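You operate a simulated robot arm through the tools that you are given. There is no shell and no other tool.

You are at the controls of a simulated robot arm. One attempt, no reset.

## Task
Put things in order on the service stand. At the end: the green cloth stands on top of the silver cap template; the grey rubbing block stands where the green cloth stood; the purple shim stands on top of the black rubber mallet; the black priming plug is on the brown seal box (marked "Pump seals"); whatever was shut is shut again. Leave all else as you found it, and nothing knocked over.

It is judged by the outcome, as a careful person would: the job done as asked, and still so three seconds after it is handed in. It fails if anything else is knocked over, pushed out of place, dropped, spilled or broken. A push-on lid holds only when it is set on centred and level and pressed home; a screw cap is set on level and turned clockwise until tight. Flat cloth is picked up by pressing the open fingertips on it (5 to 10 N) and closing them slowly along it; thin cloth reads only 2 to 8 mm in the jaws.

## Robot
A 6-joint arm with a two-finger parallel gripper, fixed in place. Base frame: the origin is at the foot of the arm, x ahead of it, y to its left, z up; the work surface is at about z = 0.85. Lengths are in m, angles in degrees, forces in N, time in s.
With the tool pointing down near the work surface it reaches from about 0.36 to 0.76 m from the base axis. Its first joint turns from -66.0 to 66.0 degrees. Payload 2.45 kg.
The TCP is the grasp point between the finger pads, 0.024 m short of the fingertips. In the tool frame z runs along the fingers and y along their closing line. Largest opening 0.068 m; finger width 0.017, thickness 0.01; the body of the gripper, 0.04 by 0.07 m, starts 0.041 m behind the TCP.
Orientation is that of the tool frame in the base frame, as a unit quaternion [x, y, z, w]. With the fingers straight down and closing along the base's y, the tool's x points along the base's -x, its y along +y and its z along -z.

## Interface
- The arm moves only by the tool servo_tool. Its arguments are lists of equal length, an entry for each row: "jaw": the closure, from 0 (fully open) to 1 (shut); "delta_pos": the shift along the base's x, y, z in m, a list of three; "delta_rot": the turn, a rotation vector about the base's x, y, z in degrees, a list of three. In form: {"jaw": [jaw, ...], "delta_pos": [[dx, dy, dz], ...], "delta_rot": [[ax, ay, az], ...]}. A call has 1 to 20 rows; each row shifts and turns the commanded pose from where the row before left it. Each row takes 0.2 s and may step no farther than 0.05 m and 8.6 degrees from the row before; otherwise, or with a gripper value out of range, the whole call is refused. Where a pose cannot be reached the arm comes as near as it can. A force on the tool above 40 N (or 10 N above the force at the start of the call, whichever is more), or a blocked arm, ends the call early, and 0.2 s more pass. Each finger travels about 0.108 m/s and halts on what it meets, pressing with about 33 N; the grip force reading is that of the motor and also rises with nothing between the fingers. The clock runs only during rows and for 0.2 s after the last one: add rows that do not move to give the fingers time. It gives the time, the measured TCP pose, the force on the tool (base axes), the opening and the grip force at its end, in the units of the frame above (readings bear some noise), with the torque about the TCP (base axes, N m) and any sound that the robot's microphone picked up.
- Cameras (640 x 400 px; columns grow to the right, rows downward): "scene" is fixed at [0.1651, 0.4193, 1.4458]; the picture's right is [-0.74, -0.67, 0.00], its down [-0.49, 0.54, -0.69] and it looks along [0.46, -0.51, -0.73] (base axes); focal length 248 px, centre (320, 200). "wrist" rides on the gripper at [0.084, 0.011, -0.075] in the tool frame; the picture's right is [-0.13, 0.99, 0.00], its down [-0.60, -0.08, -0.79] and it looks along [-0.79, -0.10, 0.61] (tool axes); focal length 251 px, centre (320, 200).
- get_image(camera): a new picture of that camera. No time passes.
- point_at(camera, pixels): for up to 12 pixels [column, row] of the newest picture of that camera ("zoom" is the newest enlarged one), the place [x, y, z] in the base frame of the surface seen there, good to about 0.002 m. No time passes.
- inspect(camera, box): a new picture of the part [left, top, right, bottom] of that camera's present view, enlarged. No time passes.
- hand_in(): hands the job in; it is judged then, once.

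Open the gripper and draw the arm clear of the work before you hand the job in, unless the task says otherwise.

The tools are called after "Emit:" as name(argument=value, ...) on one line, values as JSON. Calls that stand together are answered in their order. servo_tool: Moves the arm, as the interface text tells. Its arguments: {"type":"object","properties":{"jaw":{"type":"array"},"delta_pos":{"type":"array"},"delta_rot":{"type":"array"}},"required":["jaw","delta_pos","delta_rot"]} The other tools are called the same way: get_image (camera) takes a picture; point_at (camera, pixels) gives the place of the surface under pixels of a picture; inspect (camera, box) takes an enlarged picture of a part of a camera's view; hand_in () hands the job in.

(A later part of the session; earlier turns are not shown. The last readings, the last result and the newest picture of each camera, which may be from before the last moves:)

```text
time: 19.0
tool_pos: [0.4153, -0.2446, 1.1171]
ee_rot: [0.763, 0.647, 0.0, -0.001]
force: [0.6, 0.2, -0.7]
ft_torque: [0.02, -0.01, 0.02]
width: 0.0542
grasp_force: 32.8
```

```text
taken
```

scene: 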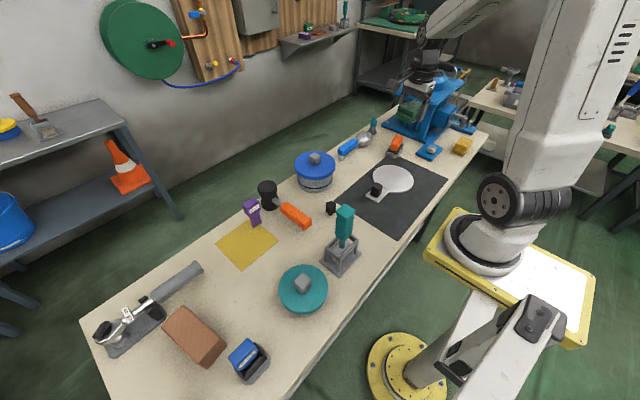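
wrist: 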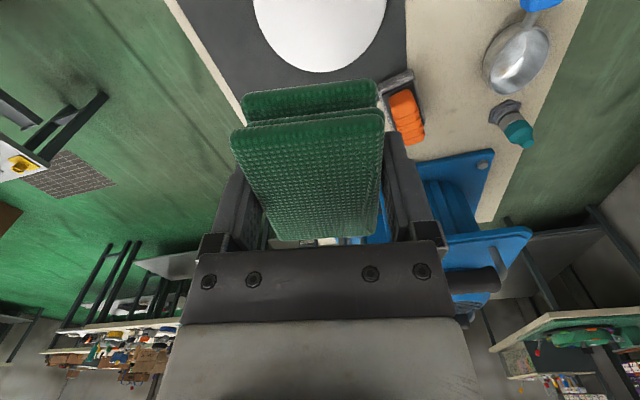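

Holding well. I descend in steps to z≈0.90 just above the disc, shifting slightly to centre at (0.418,-0.247).

Emit:
servo_tool(jaw=[1, 1, 1, 1, 1, 1, 1], delta_pos=[[0.0015, -0.0015, -0.045], [0, 0, -0.045], [0, 0, -0.045], [0, 0, -0.04], [0, 0, -0.025], [0, 0, -0.018], [0, 0, 0]], delta_rot=[[0, 0, 0], [0, 0, 0], [0, 0, 0], [0, 0, 0], [0, 0, 0], [0, 0, 0], [0, 0, 0]])

Emit:
get_image(camera="wrist")

Emit:
inspect(camera="scene", box=[330, 110, 460, 220])

```text
time: 20.6
tool_pos: [0.4184, -0.2479, 0.8997]
ee_rot: [0.763, 0.646, 0.001, -0.001]
force: [-0.1, 0.0, -1.1]
ft_torque: [-0.03, -0.02, 0.02]
width: 0.0545
grasp_force: 33.1
```

```text
taken
```

wrist: 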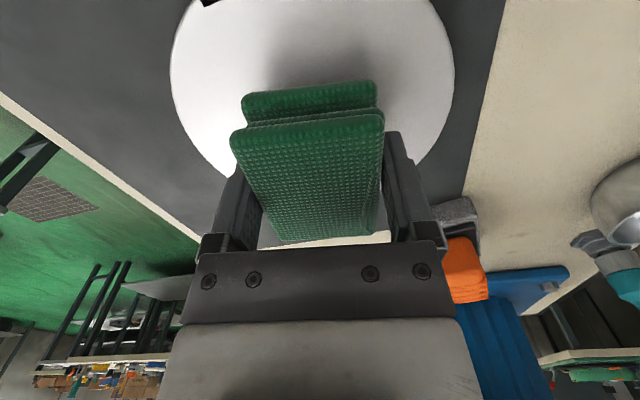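

```text
3.64 times, centred on (395, 165) of scene
```

zoom: 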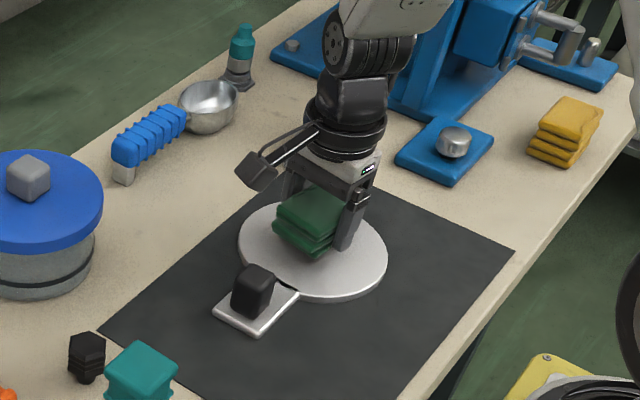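

Centred over the disc. I lower in 3–4 mm steps to touch down, watching the force.

Emit:
servo_tool(jaw=[1, 1, 1, 1, 1], delta_pos=[[0, 0, -0.005], [0, 0, -0.004], [0, 0, -0.002], [0, 0, -0.0015], [0, 0, 0]], delta_rot=[[0, 0, 0], [0, 0, 0], [0, 0, 0], [0, 0, 0], [0, 0, 0]])

```text
time: 21.8
tool_pos: [0.4189, -0.2485, 0.8883]
ee_rot: [0.763, 0.647, 0.0, -0.001]
force: [0.2, -0.3, -1.1]
ft_torque: [-0.03, 0.0, -0.02]
width: 0.0541
grasp_force: 33.2
```

No contact yet at z=0.888. I continue in 1 mm steps.

Emit:
servo_tool(jaw=[1, 1, 1], delta_pos=[[0, 0, -0.001], [0, 0, -0.001], [0, 0, 0]], delta_rot=[[0, 0, 0], [0, 0, 0], [0, 0, 0]])

```text
time: 22.6
tool_pos: [0.4193, -0.2484, 0.8866]
ee_rot: [0.763, 0.646, 0.001, -0.001]
force: [-1.2, 0.6, 0.8]
ft_torque: [0.06, -0.05, 0.03]
width: 0.0544
grasp_force: 32.8
```

Emit:
servo_tool(jaw=[1, 1, 1], delta_pos=[[0, 0, -0.001], [0, 0, -0.0005], [0, 0, 0]], delta_rot=[[0, 0, 0], [0, 0, 0], [0, 0, 0]])

Emit:
inspect(camera="scene", box=[360, 140, 430, 200])

```text
time: 23.4
tool_pos: [0.4185, -0.2486, 0.8868]
ee_rot: [0.764, 0.646, 0.002, 0.001]
force: [-7.5, 0.1, 36.3]
ft_torque: [0.36, 0.43, 0.04]
width: 0.0543
grasp_force: 33.2
```

```text
6.67 times, centred on (395, 170) of scene
```

zoom: 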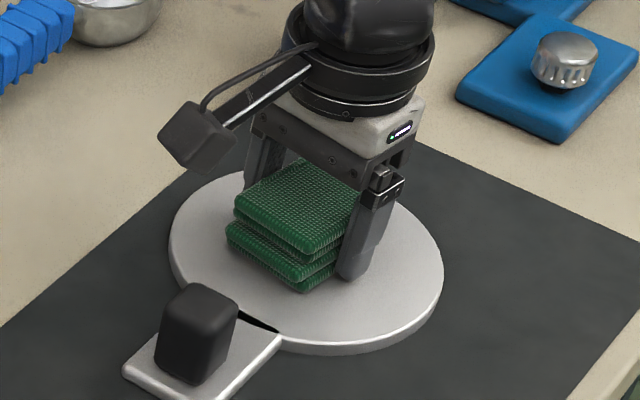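

The reading of 36 N in z shows the cloth is on the disc. I ease up 1 mm to relieve the load, then open the jaws gradually.

Emit:
servo_tool(jaw=[1, 1, 0.15, 0.1, 0.0, 0.0], delta_pos=[[0, 0, 0.001], [0, 0, 0], [0, 0, 0], [0, 0, 0], [0, 0, 0], [0, 0, 0]], delta_rot=[[0, 0, 0], [0, 0, 0], [0, 0, 0], [0, 0, 0], [0, 0, 0], [0, 0, 0]])

Emit:
get_image(camera="wrist")

Emit:
inspect(camera="scene", box=[360, 140, 430, 200])

```text
time: 24.8
tool_pos: [0.4185, -0.2477, 0.8859]
ee_rot: [0.763, 0.646, 0.001, -0.001]
force: [0.4, 0.6, 0.8]
ft_torque: [-0.01, 0.0, 0.01]
width: 0.068
grasp_force: 0.0
```

```text
taken
```

wrist: 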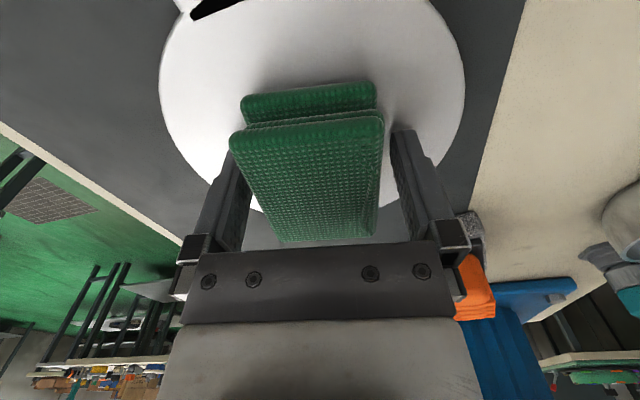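

```text
6.67 times, centred on (395, 170) of scene
```

zoom: 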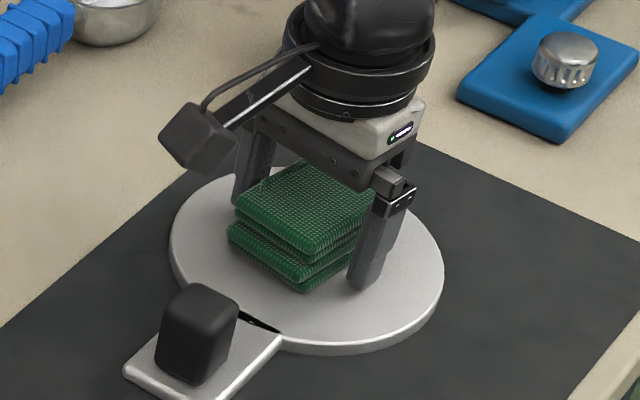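

The cloth stands released on the disc. I raise straight up to clear it and take pictures to check the machine's extents near the rubbing block.

Emit:
servo_tool(jaw=[0, 0, 0, 0, 0, 0], delta_pos=[[0, 0, 0.01], [0, 0, 0.03], [0, 0, 0.04], [0, 0, 0.045], [0, 0, 0.045], [0, 0, 0.045]], delta_rot=[[0, 0, 0], [0, 0, 0], [0, 0, 0], [0, 0, 0], [0, 0, 0], [0, 0, 0]])

Emit:
get_image(camera="wrist")

Emit:
get_image(camera="scene")

```text
time: 26.2
tool_pos: [0.4194, -0.2494, 1.1018]
ee_rot: [0.763, 0.646, 0.001, -0.001]
force: [-0.5, 0.2, -0.1]
ft_torque: [0.0, 0.01, 0.0]
width: 0.0679
grasp_force: 0.1
```

```text
taken
```

wrist: 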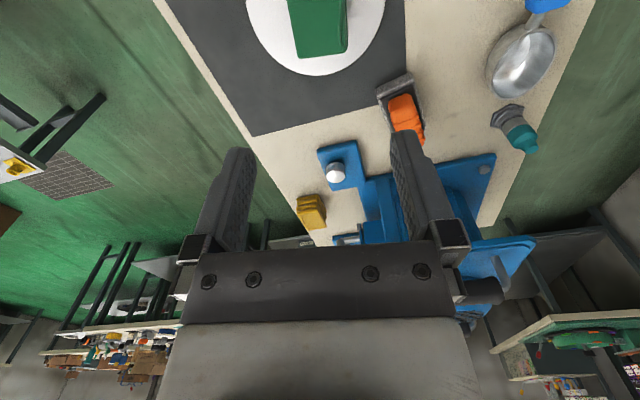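

```text
taken
```

scene: 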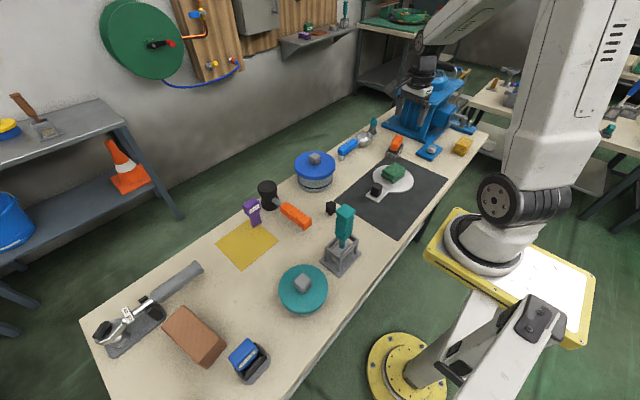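

The cloth stands on the disc at (395,172). I query the machine's top plate and the rubbing block from this wrist and scene view for clearance.

Emit:
point_at(camera="wrist", pixels=[[525, 245], [495, 245], [460, 245], [470, 300], [405, 110], [392, 98], [416, 135], [412, 92], [398, 120], [378, 240], [490, 160], [383, 92]])

Emit:
point_at(camera="scene", pixels=[[408, 97], [425, 105], [448, 98], [462, 80], [430, 100], [393, 135], [400, 140], [410, 130]])

```text
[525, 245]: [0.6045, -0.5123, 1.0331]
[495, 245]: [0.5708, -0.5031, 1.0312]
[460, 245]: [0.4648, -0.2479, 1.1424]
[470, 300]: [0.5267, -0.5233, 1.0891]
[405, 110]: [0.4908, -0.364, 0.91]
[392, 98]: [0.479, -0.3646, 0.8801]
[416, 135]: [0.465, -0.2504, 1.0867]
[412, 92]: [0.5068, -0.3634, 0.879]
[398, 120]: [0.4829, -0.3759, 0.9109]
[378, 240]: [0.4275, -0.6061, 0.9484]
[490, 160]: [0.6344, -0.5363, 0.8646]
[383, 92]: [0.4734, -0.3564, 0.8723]
```

```text
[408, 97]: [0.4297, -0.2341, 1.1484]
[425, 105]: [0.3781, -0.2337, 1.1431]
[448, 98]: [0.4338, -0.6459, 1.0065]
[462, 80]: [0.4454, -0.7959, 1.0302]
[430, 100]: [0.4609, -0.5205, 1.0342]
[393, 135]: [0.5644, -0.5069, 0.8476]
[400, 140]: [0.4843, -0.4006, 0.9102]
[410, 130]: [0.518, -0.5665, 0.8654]
```

The machine's plate edge is at y≈-0.51, leaving enough room. I move above the rubbing block, turn +21° to align with it, and descend to about z=1.0.

Emit:
servo_tool(jaw=[0, 0, 0, 0, 0, 0, 0, 0], delta_pos=[[0.0193, -0.036, 0], [0.0193, -0.036, 0], [0.0193, -0.036, 0], [0.0193, -0.036, 0], [0, 0, -0.03], [0, 0, -0.03], [0, 0, -0.03], [0, 0, 0]], delta_rot=[[0, 0, 7], [0, 0, 7], [0, 0, 7], [0, 0, 0], [0, 0, 0], [0, 0, 0], [0, 0, 0], [0, 0, 0]])

Emit:
get_image(camera="wrist")

Emit:
get_image(camera="scene")

```text
time: 28.0
tool_pos: [0.4983, -0.3922, 1.011]
ee_rot: [0.633, 0.774, 0.001, -0.002]
force: [-0.8, -0.2, -0.7]
ft_torque: [0.02, 0.01, 0.02]
width: 0.068
grasp_force: 0.1
```

```text
taken
```

wrist: 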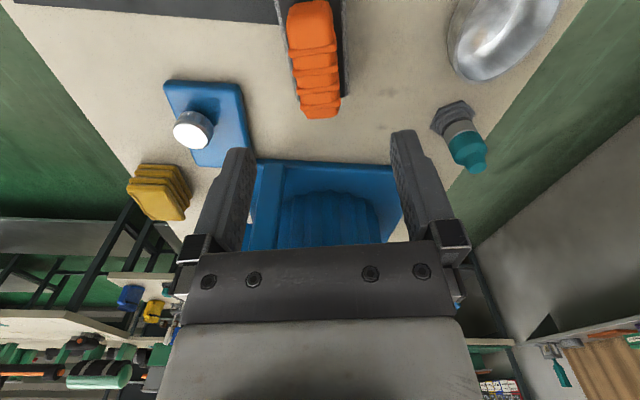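

```text
taken
```

scene: 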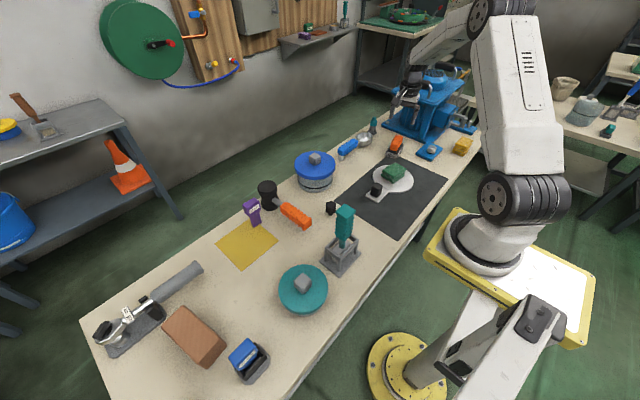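

The orange handle is at columns 290–340, rows 0–118. I query its edges and ends to fix centre and yaw.

Emit:
point_at(camera="wrist", pixels=[[293, 30], [331, 25], [297, 60], [334, 55], [303, 98], [337, 92], [322, 100], [310, 10], [346, 70], [292, 80], [345, 20], [284, 30]])

Emit:
inspect(camera="wrist", box=[250, 0, 390, 130])

```text
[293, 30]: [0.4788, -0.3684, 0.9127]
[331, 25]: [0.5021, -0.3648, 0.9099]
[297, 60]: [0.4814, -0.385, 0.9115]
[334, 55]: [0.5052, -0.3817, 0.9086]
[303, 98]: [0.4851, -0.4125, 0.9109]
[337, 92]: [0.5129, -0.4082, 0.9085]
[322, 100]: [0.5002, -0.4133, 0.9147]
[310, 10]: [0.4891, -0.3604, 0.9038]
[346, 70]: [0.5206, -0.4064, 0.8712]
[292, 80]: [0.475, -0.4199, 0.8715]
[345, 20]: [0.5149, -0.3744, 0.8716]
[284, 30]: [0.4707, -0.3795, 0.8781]
```

```text
3.08 times, centred on (320, 65) of wrist
```

zoom: 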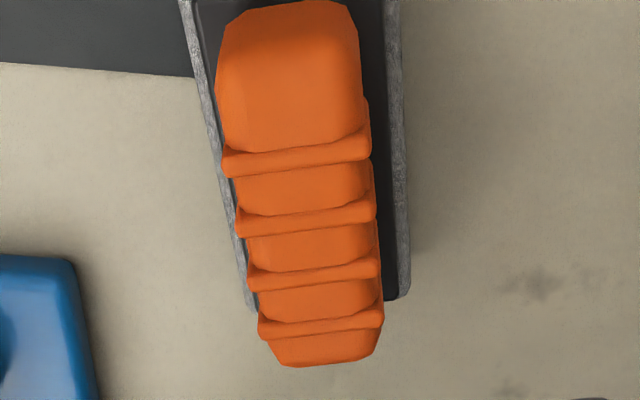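

Handle centre ≈ (0.496,-0.396), width ≈0.026, yaw matches. I descend to z≈0.905 so fingertips stay just above the black plate (z≈0.878).

Emit:
servo_tool(jaw=[0, 0, 0, 0, 0, 0], delta_pos=[[-0.002, -0.004, -0.03], [0, 0, -0.03], [0, 0, -0.025], [0, 0, -0.015], [0, 0, -0.006], [0, 0, 0]], delta_rot=[[0, 0, 0], [0, 0, 0], [0, 0, 0], [0, 0, 0], [0, 0, 0], [0, 0, 0]])

Emit:
get_image(camera="wrist")

Emit:
inspect(camera="scene", box=[350, 70, 460, 170])

```text
time: 29.4
tool_pos: [0.4941, -0.3956, 0.905]
ee_rot: [0.633, 0.774, 0.001, -0.001]
force: [0.0, 0.9, -0.4]
ft_torque: [-0.03, -0.02, -0.01]
width: 0.0683
grasp_force: 0.1
```

```text
taken
```

wrist: 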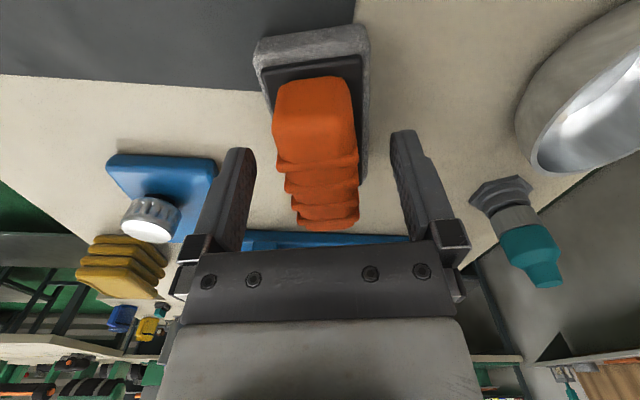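

```text
4.00 times, centred on (405, 120) of scene
```

zoom: 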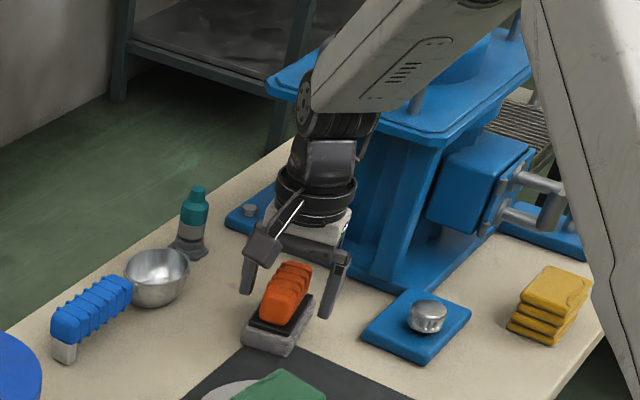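

The fingers straddle the orange handle with clearance on both sides. I close the jaws stepwise.

Emit:
servo_tool(jaw=[0.2, 0.35, 0.5, 0.6, 0.7, 1.0, 1.0, 1.0], delta_pos=[[0, 0, 0], [0, 0, 0], [0, 0, 0], [0, 0, 0], [0, 0, 0], [0, 0, 0], [0, 0, 0], [0, 0, 0]], delta_rot=[[0, 0, 0], [0, 0, 0], [0, 0, 0], [0, 0, 0], [0, 0, 0], [0, 0, 0], [0, 0, 0], [0, 0, 0]])

Emit:
get_image(camera="wrist")

```text
time: 31.2
tool_pos: [0.4942, -0.3971, 0.9042]
ee_rot: [0.633, 0.774, 0.0, -0.001]
force: [0.9, 1.2, 2.5]
ft_torque: [0.05, -0.15, 0.05]
width: 0.0298
grasp_force: 33.0
```

```text
taken
```

wrist: 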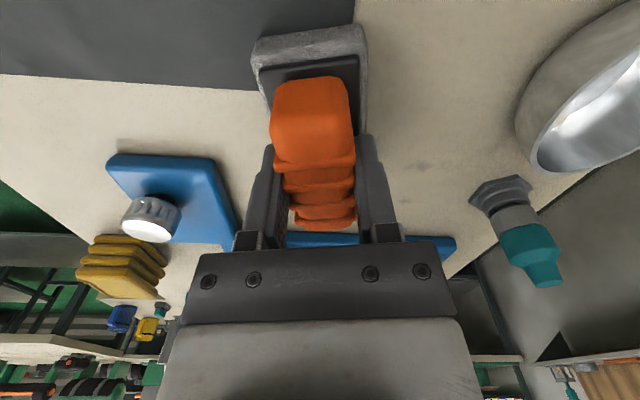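

Gripped at 0.0298 m, 33 N. I lift slowly and check for tilt.

Emit:
servo_tool(jaw=[1, 1, 1, 1, 1, 1], delta_pos=[[0, 0, 0.004], [0, 0, 0.006], [0, 0, 0.01], [0, 0, 0.02], [0, 0, 0.02], [0, 0, 0]], delta_rot=[[0, 0, 0], [0, 0, 0], [0, 0, 0], [0, 0, 0], [0, 0, 0], [0, 0, 0]])

Emit:
get_image(camera="wrist")

Emit:
inspect(camera="scene", box=[350, 70, 460, 170])

```text
time: 32.6
tool_pos: [0.4946, -0.3964, 0.9657]
ee_rot: [0.633, 0.774, 0.002, -0.002]
force: [0.4, 0.4, -2.6]
ft_torque: [0.0, -0.02, -0.02]
width: 0.0297
grasp_force: 33.1
```

```text
taken
```

wrist: 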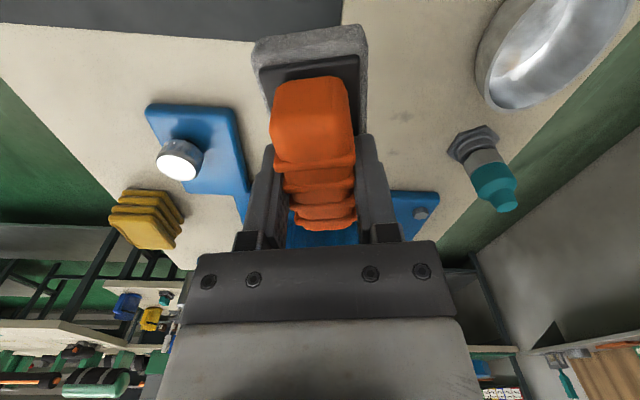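

```text
4.00 times, centred on (405, 120) of scene
```

zoom: 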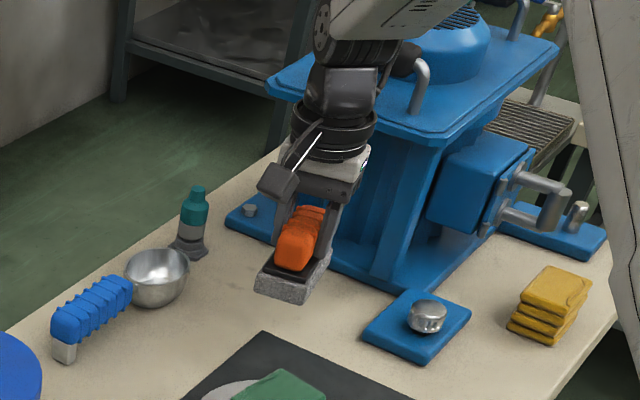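

Lifted level. I move up and away from the machine, then along to above the cloth's former place, turning −21° to match the cloth's old alignment.

Emit:
servo_tool(jaw=[1, 1, 1, 1, 1, 1, 1, 1, 1, 1, 1, 1, 1, 1, 1, 1, 1, 1], delta_pos=[[0.0011, 0.0401, 0.0257], [0.0011, 0.0401, 0.0257], [0.0011, 0.0401, 0.0257], [0.0011, 0.0401, 0.0257], [0.0011, 0.0401, 0.0257], [0.0011, 0.0401, 0.0257], [0.0011, 0.0401, 0], [0.0011, 0.0401, 0], [0.0011, 0.0401, 0], [0.0011, 0.0401, 0], [0.0011, 0.0401, 0], [0.0011, 0.0401, 0], [0.0011, 0.0401, 0], [0.0011, 0.0401, 0], [0.0011, 0.0401, 0], [0.0011, 0.0401, 0], [0.0011, 0.0401, 0], [0, 0, 0]], delta_rot=[[0, 0, 0], [0, 0, 0], [0, 0, 0], [0, 0, 0], [0, 0, 0], [0, 0, 0], [0, 0, -5.25], [0, 0, -5.25], [0, 0, -5.25], [0, 0, -5.25], [0, 0, 0], [0, 0, 0], [0, 0, 0], [0, 0, 0], [0, 0, 0], [0, 0, 0], [0, 0, 0], [0, 0, 0]])

Emit:
get_image(camera="wrist")

Emit:
get_image(camera="scene")

```text
time: 36.4
tool_pos: [0.5125, 0.2861, 1.1188]
ee_rot: [0.763, 0.647, 0.0, 0.0]
force: [0.1, -0.4, -2.4]
ft_torque: [0.0, 0.01, 0.0]
width: 0.0298
grasp_force: 33.2
```

```text
taken
```

wrist: 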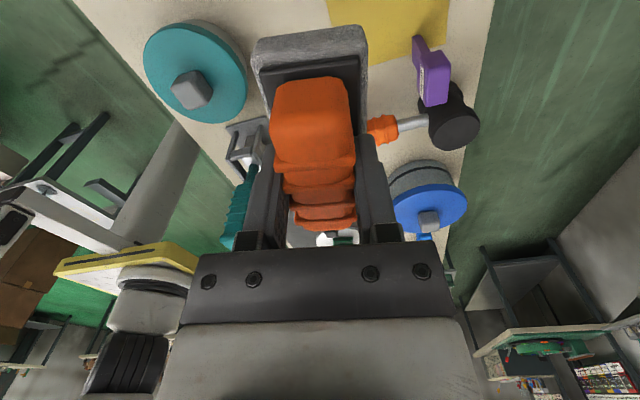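

```text
taken
```

scene: 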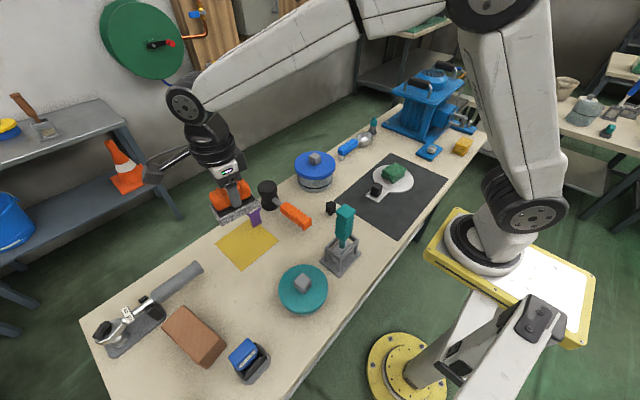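

The block hangs level above the spot; the green cloth remains on the disc. I lower to about z=0.912 (bottom ~8 mm above the bench).

Emit:
servo_tool(jaw=[1, 1, 1, 1, 1, 1, 1], delta_pos=[[0.0005, -0.0005, -0.045], [0, 0, -0.045], [0, 0, -0.045], [0, 0, -0.04], [0, 0, -0.02], [0, 0, -0.012], [0, 0, 0]], delta_rot=[[0, 0, 0], [0, 0, 0], [0, 0, 0], [0, 0, 0], [0, 0, 0], [0, 0, 0], [0, 0, 0]])

Emit:
get_image(camera="wrist")

Emit:
inspect(camera="scene", box=[190, 180, 320, 290])

```text
time: 38.0
tool_pos: [0.5145, 0.2862, 0.9115]
ee_rot: [0.763, 0.646, 0.001, -0.001]
force: [-0.8, -0.6, -1.8]
ft_torque: [-0.04, 0.01, -0.02]
width: 0.0297
grasp_force: 32.1
```

```text
taken
```

wrist: 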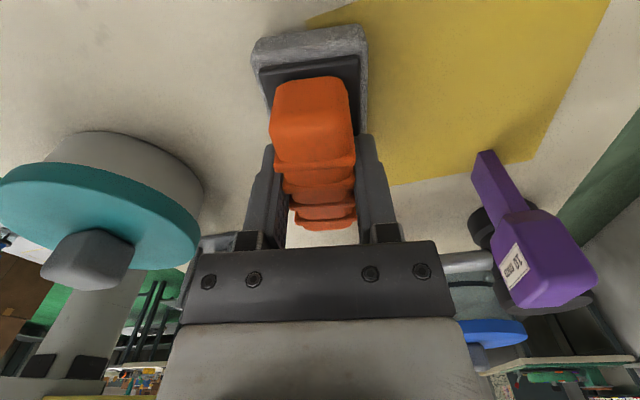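

```text
3.64 times, centred on (255, 235) of scene
```

zoom: 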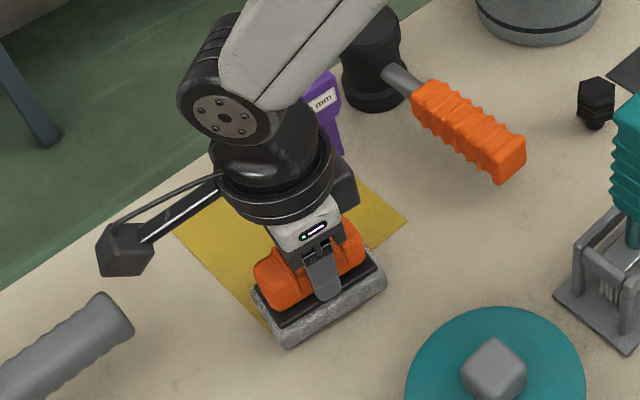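

Position matches the old cloth outline. I lower in small steps until contact.

Emit:
servo_tool(jaw=[1, 1, 1, 1], delta_pos=[[0, 0, -0.003], [0, 0, -0.002], [0, 0, -0.001], [0, 0, 0]], delta_rot=[[0, 0, 0], [0, 0, 0], [0, 0, 0], [0, 0, 0]])

```text
time: 39.0
tool_pos: [0.5143, 0.286, 0.9055]
ee_rot: [0.764, 0.646, 0.001, 0.0]
force: [0.2, 0.0, -2.5]
ft_torque: [-0.01, -0.02, -0.03]
width: 0.0299
grasp_force: 32.9
```

No contact at z=0.9055 (force still the −2.5 N weight). I lower another 1 mm at a time.

Emit:
servo_tool(jaw=[1, 1], delta_pos=[[0, 0, -0.001], [0, 0, 0]], delta_rot=[[0, 0, 0], [0, 0, 0]])

```text
time: 39.6
tool_pos: [0.5133, 0.2847, 0.9041]
ee_rot: [0.763, 0.647, 0.002, -0.001]
force: [0.2, 0.0, -0.3]
ft_torque: [-0.06, -0.01, -0.01]
width: 0.0299
grasp_force: 33.1
```

Force rose from −2.5 to −0.3 N, so the block is just touching. I go 0.5 mm more, then open the jaws gradually.

Emit:
servo_tool(jaw=[1, 1, 0.5, 0.4, 0.2, 0, 0], delta_pos=[[0, 0, -0.0005], [0, 0, 0], [0, 0, 0], [0, 0, 0], [0, 0, 0], [0, 0, 0], [0, 0, 0]], delta_rot=[[0, 0, 0], [0, 0, 0], [0, 0, 0], [0, 0, 0], [0, 0, 0], [0, 0, 0], [0, 0, 0]])

Emit:
get_image(camera="wrist")

```text
time: 41.2
tool_pos: [0.5136, 0.286, 0.9064]
ee_rot: [0.764, 0.645, 0.001, -0.001]
force: [-0.4, 0.7, -0.1]
ft_torque: [0.04, 0.0, -0.03]
width: 0.0676
grasp_force: 0.1
```

```text
taken
```

wrist: 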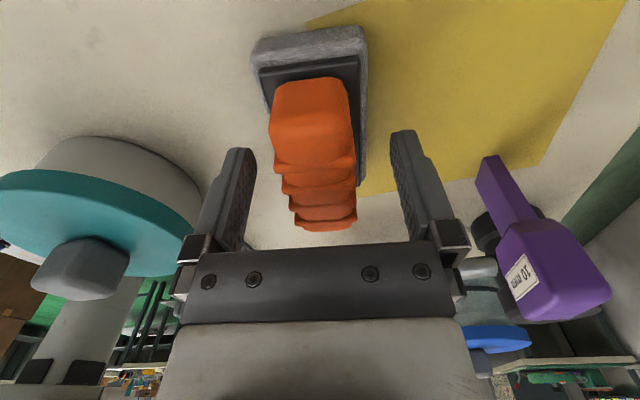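

Released, the block stands flat. I raise straight up to clear it and check the scene.

Emit:
servo_tool(jaw=[0, 0, 0, 0, 0, 0], delta_pos=[[0, 0, 0.01], [0, 0, 0.03], [0, 0, 0.04], [0, 0, 0.045], [0, 0, 0.045], [0, 0, 0.03]], delta_rot=[[0, 0, 0], [0, 0, 0], [0, 0, 0], [0, 0, 0], [0, 0, 0], [0, 0, 0]])

Emit:
get_image(camera="scene")

Emit:
inspect(camera="scene", box=[210, 190, 330, 290])

```text
time: 42.6
tool_pos: [0.5144, 0.2833, 1.1035]
ee_rot: [0.763, 0.646, 0.001, -0.001]
force: [0.0, -0.2, 0.7]
ft_torque: [-0.01, 0.02, 0.01]
width: 0.0679
grasp_force: 0.1
```

```text
taken
```

scene: 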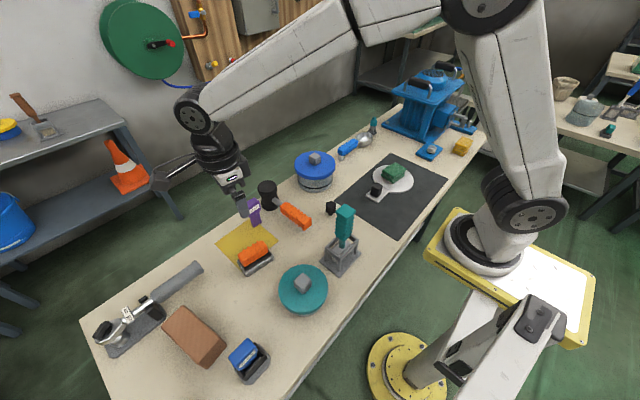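

```text
4.00 times, centred on (270, 240) of scene
```

zoom: 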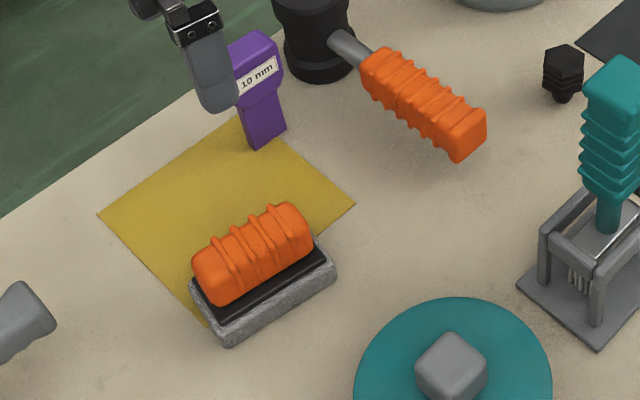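

The rubbing block stands where the cloth stood, all else undisturbed. Now I turn the tool back to 0° and move to view the purple shim from just in front of it.

Emit:
servo_tool(jaw=[0, 0, 0, 0, 0, 0, 0, 0, 0, 0, 0, 0, 0, 0], delta_pos=[[0.003, -0.0065, 0], [0.003, -0.0065, 0], [0.003, -0.0065, 0], [0.003, -0.0065, 0], [0.003, -0.0065, 0], [0.003, -0.0065, 0], [0.003, -0.0065, 0], [0.003, -0.0065, 0], [0.003, -0.0065, 0], [0.003, -0.0065, 0], [0.003, -0.0065, 0], [0.003, -0.0065, 0], [0, 0, -0.03], [0, 0, -0.02]], delta_rot=[[0, 0, 8.2], [0, 0, 8.2], [0, 0, 8.2], [0, 0, 8.2], [0, 0, 8.2], [0, 0, 8.2], [0, 0, 8.2], [0, 0, 8.2], [0, 0, 8.2], [0, 0, 8.2], [0, 0, 8.2], [0, 0, 8.2], [0, 0, 1], [0, 0, 0]])

Emit:
get_image(camera="wrist")

Emit:
get_image(camera="scene")

```text
time: 45.6
tool_pos: [0.551, 0.2069, 1.0542]
ee_rot: [0.0, 1.0, 0.0, -0.001]
force: [-0.4, 0.4, 0.3]
ft_torque: [0.01, 0.05, -0.02]
width: 0.0681
grasp_force: 0.1
```

```text
taken
```

wrist: 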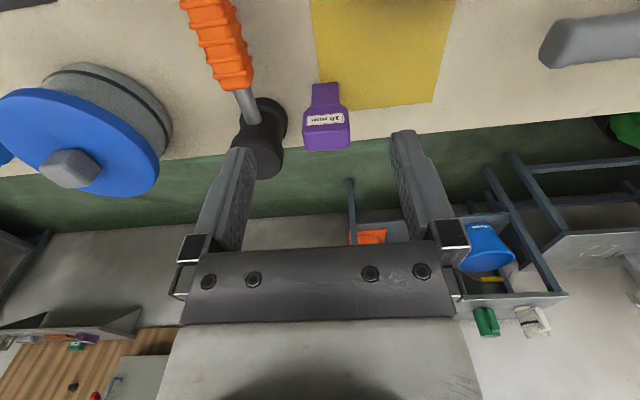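

```text
taken
```

scene: 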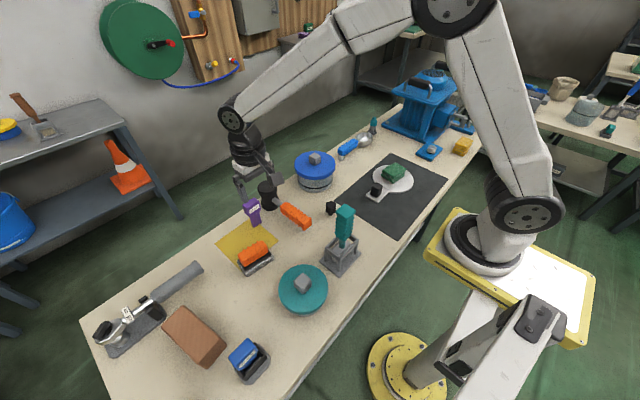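

The shim shows at (326,118) in the wrist view. I zoom in and query its faces to get width, thickness and yaw.

Emit:
inspect(camera="wrist", box=[286, 75, 366, 160])

Emit:
point_at(camera="wrist", pixels=[[306, 110], [345, 110], [306, 128], [346, 127], [326, 128], [307, 147], [347, 145], [326, 147], [315, 88], [338, 87], [315, 100], [338, 99]])

```text
4.71 times, centred on (326, 118) of wrist
```

zoom: 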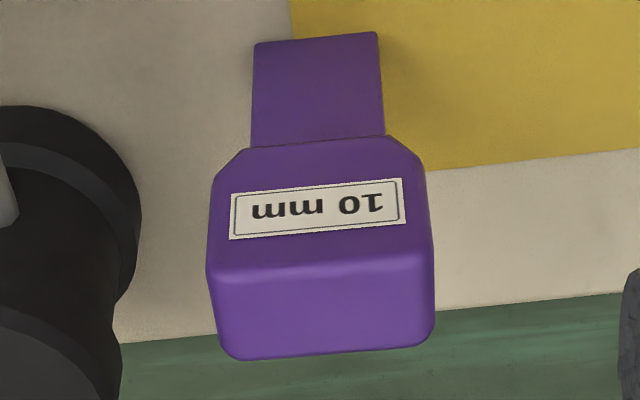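

```text
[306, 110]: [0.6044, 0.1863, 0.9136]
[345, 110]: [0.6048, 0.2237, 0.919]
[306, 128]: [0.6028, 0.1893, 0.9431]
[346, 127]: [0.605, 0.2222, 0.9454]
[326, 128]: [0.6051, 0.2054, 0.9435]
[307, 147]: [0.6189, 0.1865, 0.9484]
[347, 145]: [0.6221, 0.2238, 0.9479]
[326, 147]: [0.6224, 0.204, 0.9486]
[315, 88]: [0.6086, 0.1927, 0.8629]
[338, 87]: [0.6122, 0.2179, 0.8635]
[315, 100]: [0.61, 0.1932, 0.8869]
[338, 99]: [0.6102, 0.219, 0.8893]
```

Shim head spans y 0.185–0.225, x 0.6045–0.625, centre ≈ (0.6145,0.2055). I move over it and descend to z≈0.927.

Emit:
servo_tool(jaw=[0, 0, 0, 0, 0, 0, 0, 0], delta_pos=[[0.032, -0.001, 0], [0.0315, -0.0005, 0], [0, 0, 0], [0, 0, -0.04], [0, 0, -0.03], [0, 0, -0.025], [0, 0, -0.02], [0, 0, 0]], delta_rot=[[0, 0, 0], [0, 0, 0], [0, 0, 0], [0, 0, 0], [0, 0, 0], [0, 0, 0], [0, 0, 0], [0, 0, 0]])

Emit:
get_image(camera="wrist")

Emit:
inspect(camera="scene", box=[200, 150, 320, 250])

```text
time: 47.4
tool_pos: [0.6116, 0.2052, 0.9394]
ee_rot: [0.0, 1.0, 0.0, -0.001]
force: [-0.4, 0.6, -0.4]
ft_torque: [-0.03, -0.01, -0.02]
width: 0.0683
grasp_force: 0.0
```

```text
taken
```

wrist: 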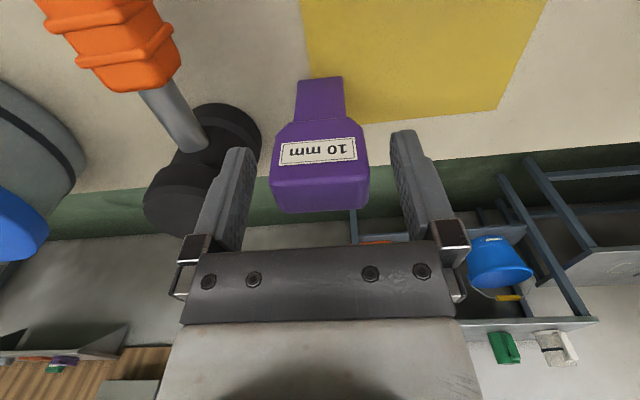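

```text
4.00 times, centred on (260, 200) of scene
```

zoom: 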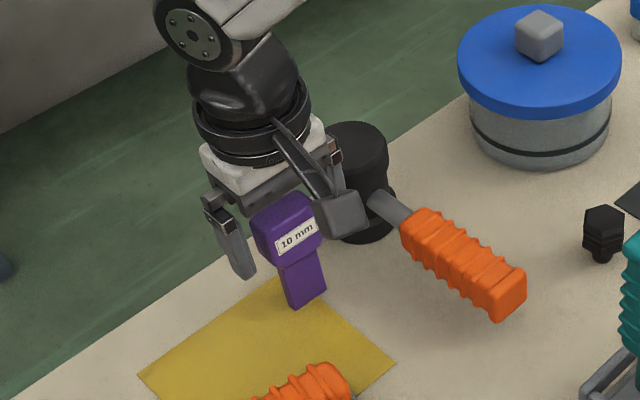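

The shim is well between the fingers (columns 270–368). I descend the last 12 mm, nudge 2.5 mm forward, then close the jaws slowly.

Emit:
servo_tool(jaw=[0, 0, 0, 0.1, 0.2, 0.3, 0.4, 0.5, 0.7, 1, 1], delta_pos=[[0.0025, 0, -0.006], [0, 0, -0.006], [0, 0, 0], [0, 0, 0], [0, 0, 0], [0, 0, 0], [0, 0, 0], [0, 0, 0], [0, 0, 0], [0, 0, 0], [0, 0, 0]], delta_rot=[[0, 0, 0], [0, 0, 0], [0, 0, 0], [0, 0, 0], [0, 0, 0], [0, 0, 0], [0, 0, 0], [0, 0, 0], [0, 0, 0], [0, 0, 0], [0, 0, 0]])

Emit:
get_image(camera="wrist")

Emit:
inspect(camera="scene", box=[200, 150, 320, 250])

```text
time: 49.8
tool_pos: [0.6152, 0.2062, 0.9274]
ee_rot: [0.001, 1.0, 0.0, 0.0]
force: [0.0, -0.5, 0.9]
ft_torque: [-0.01, 0.0, 0.03]
width: 0.0432
grasp_force: 32.7
```

```text
taken
```

wrist: 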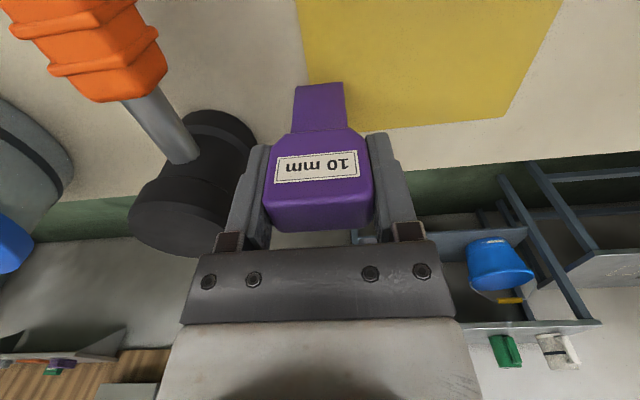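

```text
4.00 times, centred on (260, 200) of scene
```

zoom: 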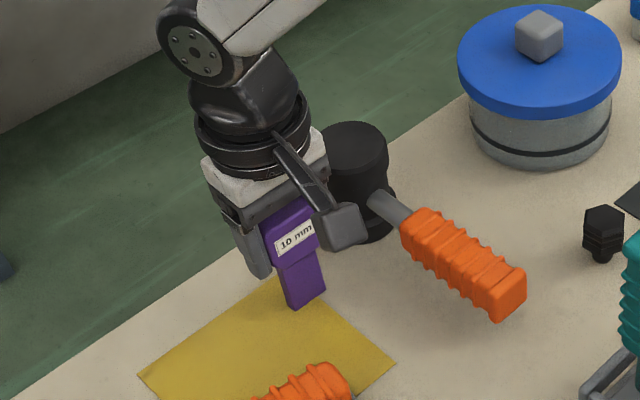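

Gripped at 0.0432 m. I lift slowly 15 mm to check, then up to z≈1.06.

Emit:
servo_tool(jaw=[1, 1, 1, 1, 1, 1, 1, 1], delta_pos=[[0, 0, 0.004], [0, 0, 0.006], [0, 0, 0.015], [0, 0, 0.025], [0, 0, 0.03], [0, 0, 0.03], [0, 0, 0.023], [0, 0, 0]], delta_rot=[[0, 0, 0], [0, 0, 0], [0, 0, 0], [0, 0, 0], [0, 0, 0], [0, 0, 0], [0, 0, 0], [0, 0, 0]])

Emit:
get_image(camera="wrist")

Emit:
inspect(camera="scene", box=[190, 110, 320, 250])

```text
time: 51.6
tool_pos: [0.6145, 0.2039, 1.06]
ee_rot: [0.001, 1.0, 0.001, -0.002]
force: [0.0, 0.3, -0.5]
ft_torque: [-0.03, 0.0, -0.01]
width: 0.0433
grasp_force: 33.0
```

```text
taken
```

wrist: 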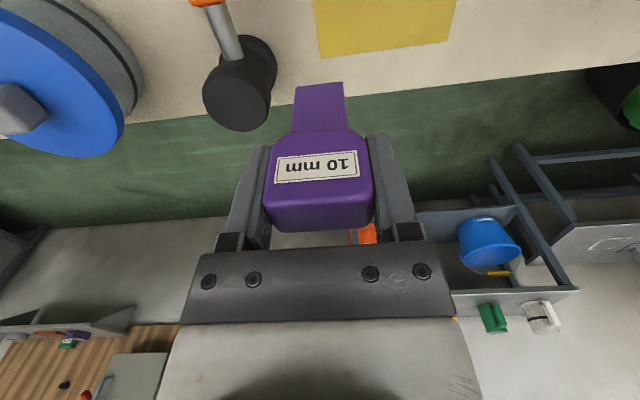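

```text
2.86 times, centred on (255, 180) of scene
```

zoom: 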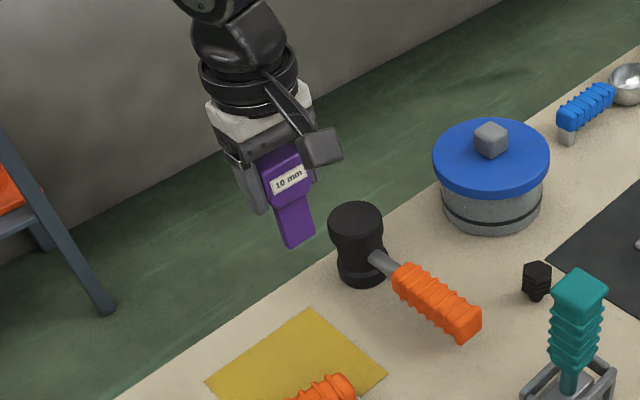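

The shim is held upright; the mallet's top is visible at (237,95) in the wrist view. I query its rim for a precise centre.

Emit:
inspect(camera="wrist", box=[190, 25, 290, 140])

Emit:
point_at(camera="wrist", pixels=[[207, 95], [266, 100], [240, 127], [238, 98], [228, 68], [215, 115], [258, 120], [250, 70], [212, 75], [262, 85]])

```text
3.48 times, centred on (240, 82) of wrist
```

zoom: 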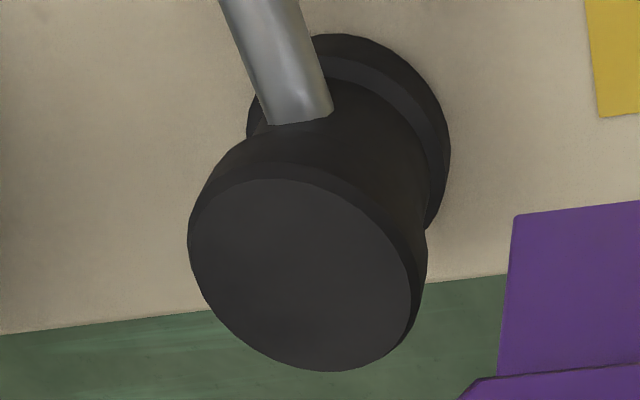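

```text
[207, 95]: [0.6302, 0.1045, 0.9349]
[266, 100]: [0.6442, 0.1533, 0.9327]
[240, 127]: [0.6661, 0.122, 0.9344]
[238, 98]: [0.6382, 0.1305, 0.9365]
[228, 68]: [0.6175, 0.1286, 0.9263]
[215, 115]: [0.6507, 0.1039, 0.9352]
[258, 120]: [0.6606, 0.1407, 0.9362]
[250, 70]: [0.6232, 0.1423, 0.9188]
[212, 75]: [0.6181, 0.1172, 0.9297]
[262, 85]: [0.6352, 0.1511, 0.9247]
```

The top ellipse's centre is at about (234,103) in the wrist picture; I query it and the ellipse extremes in the zoom.

Emit:
point_at(camera="zoom", pixels=[[300, 275], [200, 235], [405, 300], [310, 362], [280, 185], [230, 320], [370, 225], [385, 345], [215, 195]])

```text
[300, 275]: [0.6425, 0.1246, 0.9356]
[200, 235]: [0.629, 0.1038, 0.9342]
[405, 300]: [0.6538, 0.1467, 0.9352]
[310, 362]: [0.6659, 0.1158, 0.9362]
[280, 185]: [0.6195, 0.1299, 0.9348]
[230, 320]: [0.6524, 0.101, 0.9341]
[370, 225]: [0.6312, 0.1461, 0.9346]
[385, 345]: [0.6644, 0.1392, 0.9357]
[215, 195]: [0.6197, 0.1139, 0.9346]
```

Mallet top centre is (0.6425,0.1246), z≈0.934. I move over it and lower to about 8 mm above contact.

Emit:
servo_tool(jaw=[1, 1, 1, 1, 1, 1, 1], delta_pos=[[0.01, -0.027, 0], [0.009, -0.027, 0], [0.009, -0.0265, 0], [0, 0, 0], [0, 0, -0.02], [0, 0, -0.02], [0, 0, 0]], delta_rot=[[0, 0, 0], [0, 0, 0], [0, 0, 0], [0, 0, 0], [0, 0, 0], [0, 0, 0], [0, 0, 0]])

Emit:
get_image(camera="wrist")

Emit:
inspect(camera="scene", box=[220, 120, 320, 220])

```text
time: 53.2
tool_pos: [0.6419, 0.1266, 1.0198]
ee_rot: [0.001, 1.0, 0.0, -0.001]
force: [-0.2, 0.8, -0.1]
ft_torque: [0.02, -0.01, 0.0]
width: 0.0433
grasp_force: 32.8
```

```text
taken
```

wrist: 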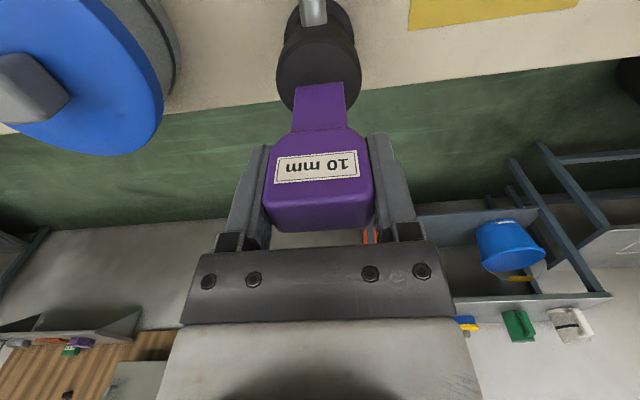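

```text
4.00 times, centred on (270, 170) of scene
```

zoom: 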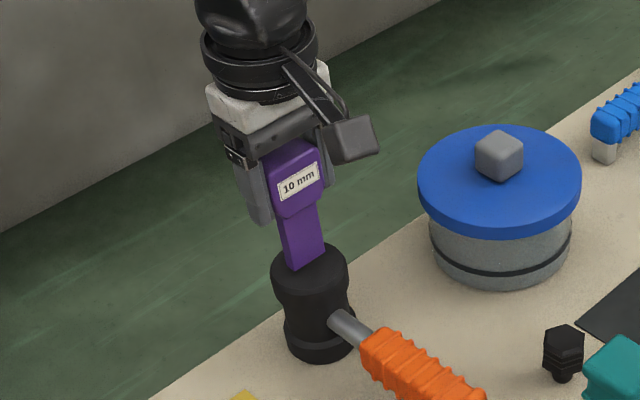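

The blade is over the mallet's centre. I lower in small steps toward contact at about z=1.011.

Emit:
servo_tool(jaw=[1, 1, 1, 1], delta_pos=[[0, -0.001, -0.004], [0, 0, -0.002], [0, 0, 0], [0, 0, 0]], delta_rot=[[0, 0, 0], [0, 0, 0], [0, 0, 0], [0, 0, 0]])

Emit:
inspect(camera="scene", box=[240, 150, 300, 210])

```text
time: 54.2
tool_pos: [0.6448, 0.1249, 1.0147]
ee_rot: [0.0, 1.0, 0.0, 0.0]
force: [0.2, -0.1, -1.1]
ft_torque: [-0.01, -0.04, 0.0]
width: 0.0432
grasp_force: 33.3
```

```text
6.67 times, centred on (270, 180) of scene
```

zoom: 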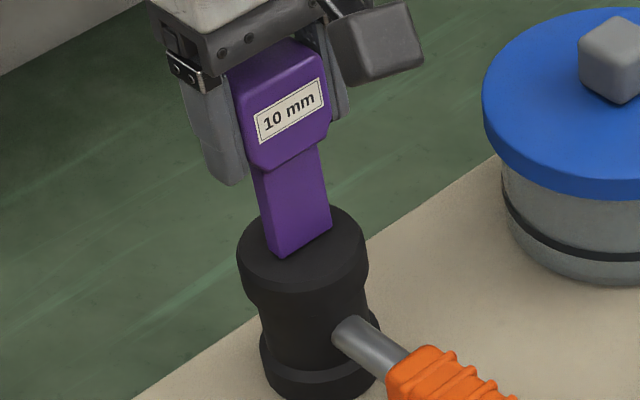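

Nearly touching. I query the blade's lower edge and the mallet's top to gauge the remaining gap and centring.

Emit:
point_at(camera="zoom", pixels=[[283, 252], [328, 221], [305, 237], [300, 275], [265, 245], [350, 240], [268, 190], [318, 170]])

Emit:
servo_tool(jaw=[1, 1], delta_pos=[[0, 0, -0.001], [0, 0, 0]], delta_rot=[[0, 0, 0], [0, 0, 0]])

```text
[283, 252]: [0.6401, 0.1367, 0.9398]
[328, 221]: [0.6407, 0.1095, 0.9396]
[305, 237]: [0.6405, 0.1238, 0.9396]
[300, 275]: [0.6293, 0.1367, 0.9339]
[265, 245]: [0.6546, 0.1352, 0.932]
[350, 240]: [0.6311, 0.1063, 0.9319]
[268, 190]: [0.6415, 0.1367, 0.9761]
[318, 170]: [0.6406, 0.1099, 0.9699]
```

```text
time: 54.8
tool_pos: [0.6435, 0.1245, 1.013]
ee_rot: [0.001, 1.0, 0.0, -0.002]
force: [-0.4, 0.0, 0.3]
ft_torque: [0.01, -0.02, -0.02]
width: 0.0433
grasp_force: 32.8
```

Centred within 3 mm. I continue down 1 mm at a time, checking the force after each.

Emit:
servo_tool(jaw=[1, 1, 1], delta_pos=[[0, 0, -0.001], [0, 0, 0], [0, 0, 0]], delta_rot=[[0, 0, 0], [0, 0, 0], [0, 0, 0]])

```text
time: 55.6
tool_pos: [0.6448, 0.1237, 1.0122]
ee_rot: [0.0, 1.0, 0.0, -0.001]
force: [-0.3, 0.1, -0.1]
ft_torque: [0.02, 0.04, -0.02]
width: 0.0435
grasp_force: 33.4
```

Still no contact load at z=1.0122. I lower a further 1 mm.

Emit:
servo_tool(jaw=[1, 1, 1], delta_pos=[[0, 0, -0.001], [0, 0, 0], [0, 0, 0]], delta_rot=[[0, 0, 0], [0, 0, 0], [0, 0, 0]])

```text
time: 56.4
tool_pos: [0.6429, 0.1248, 1.0119]
ee_rot: [0.0, 1.0, 0.001, -0.001]
force: [-2.0, 1.0, 2.0]
ft_torque: [0.07, 0.11, -0.01]
width: 0.0434
grasp_force: 33.3
```

Force rose to about +2 N: the blade is touching the mallet. I open the jaws slowly and symmetrically, holding still.

Emit:
servo_tool(jaw=[0.4, 0.36, 0.34, 0.32, 0.28, 0.22, 0.15, 0.05, 0, 0], delta_pos=[[0, 0, 0], [0, 0, 0], [0, 0, 0], [0, 0, 0], [0, 0, 0], [0, 0, 0], [0, 0, 0], [0, 0, 0], [0, 0, 0], [0, 0, 0]], delta_rot=[[0, 0, 0], [0, 0, 0], [0, 0, 0], [0, 0, 0], [0, 0, 0], [0, 0, 0], [0, 0, 0], [0, 0, 0], [0, 0, 0], [0, 0, 0]])

Emit:
get_image(camera="wrist")

Emit:
inspect(camera="scene", box=[230, 130, 310, 210])

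```text
time: 58.6
tool_pos: [0.6434, 0.1248, 1.0109]
ee_rot: [0.001, 1.0, 0.001, 0.0]
force: [-0.3, 0.4, 0.2]
ft_torque: [0.01, 0.01, -0.01]
width: 0.068
grasp_force: 0.0
```

```text
taken
```

wrist: 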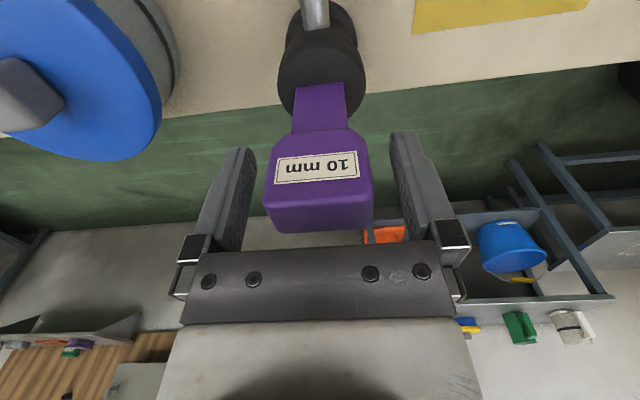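

```text
5.00 times, centred on (270, 170) of scene
```

zoom: 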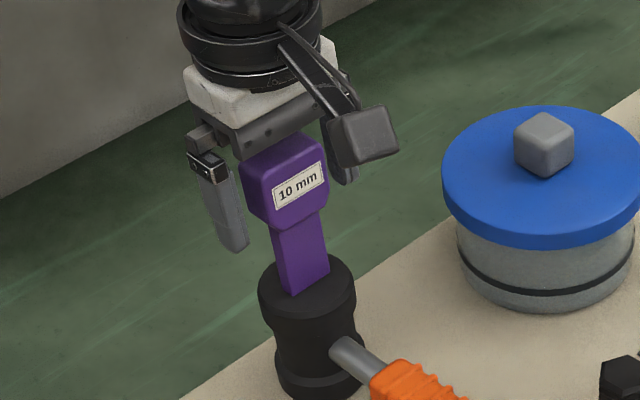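

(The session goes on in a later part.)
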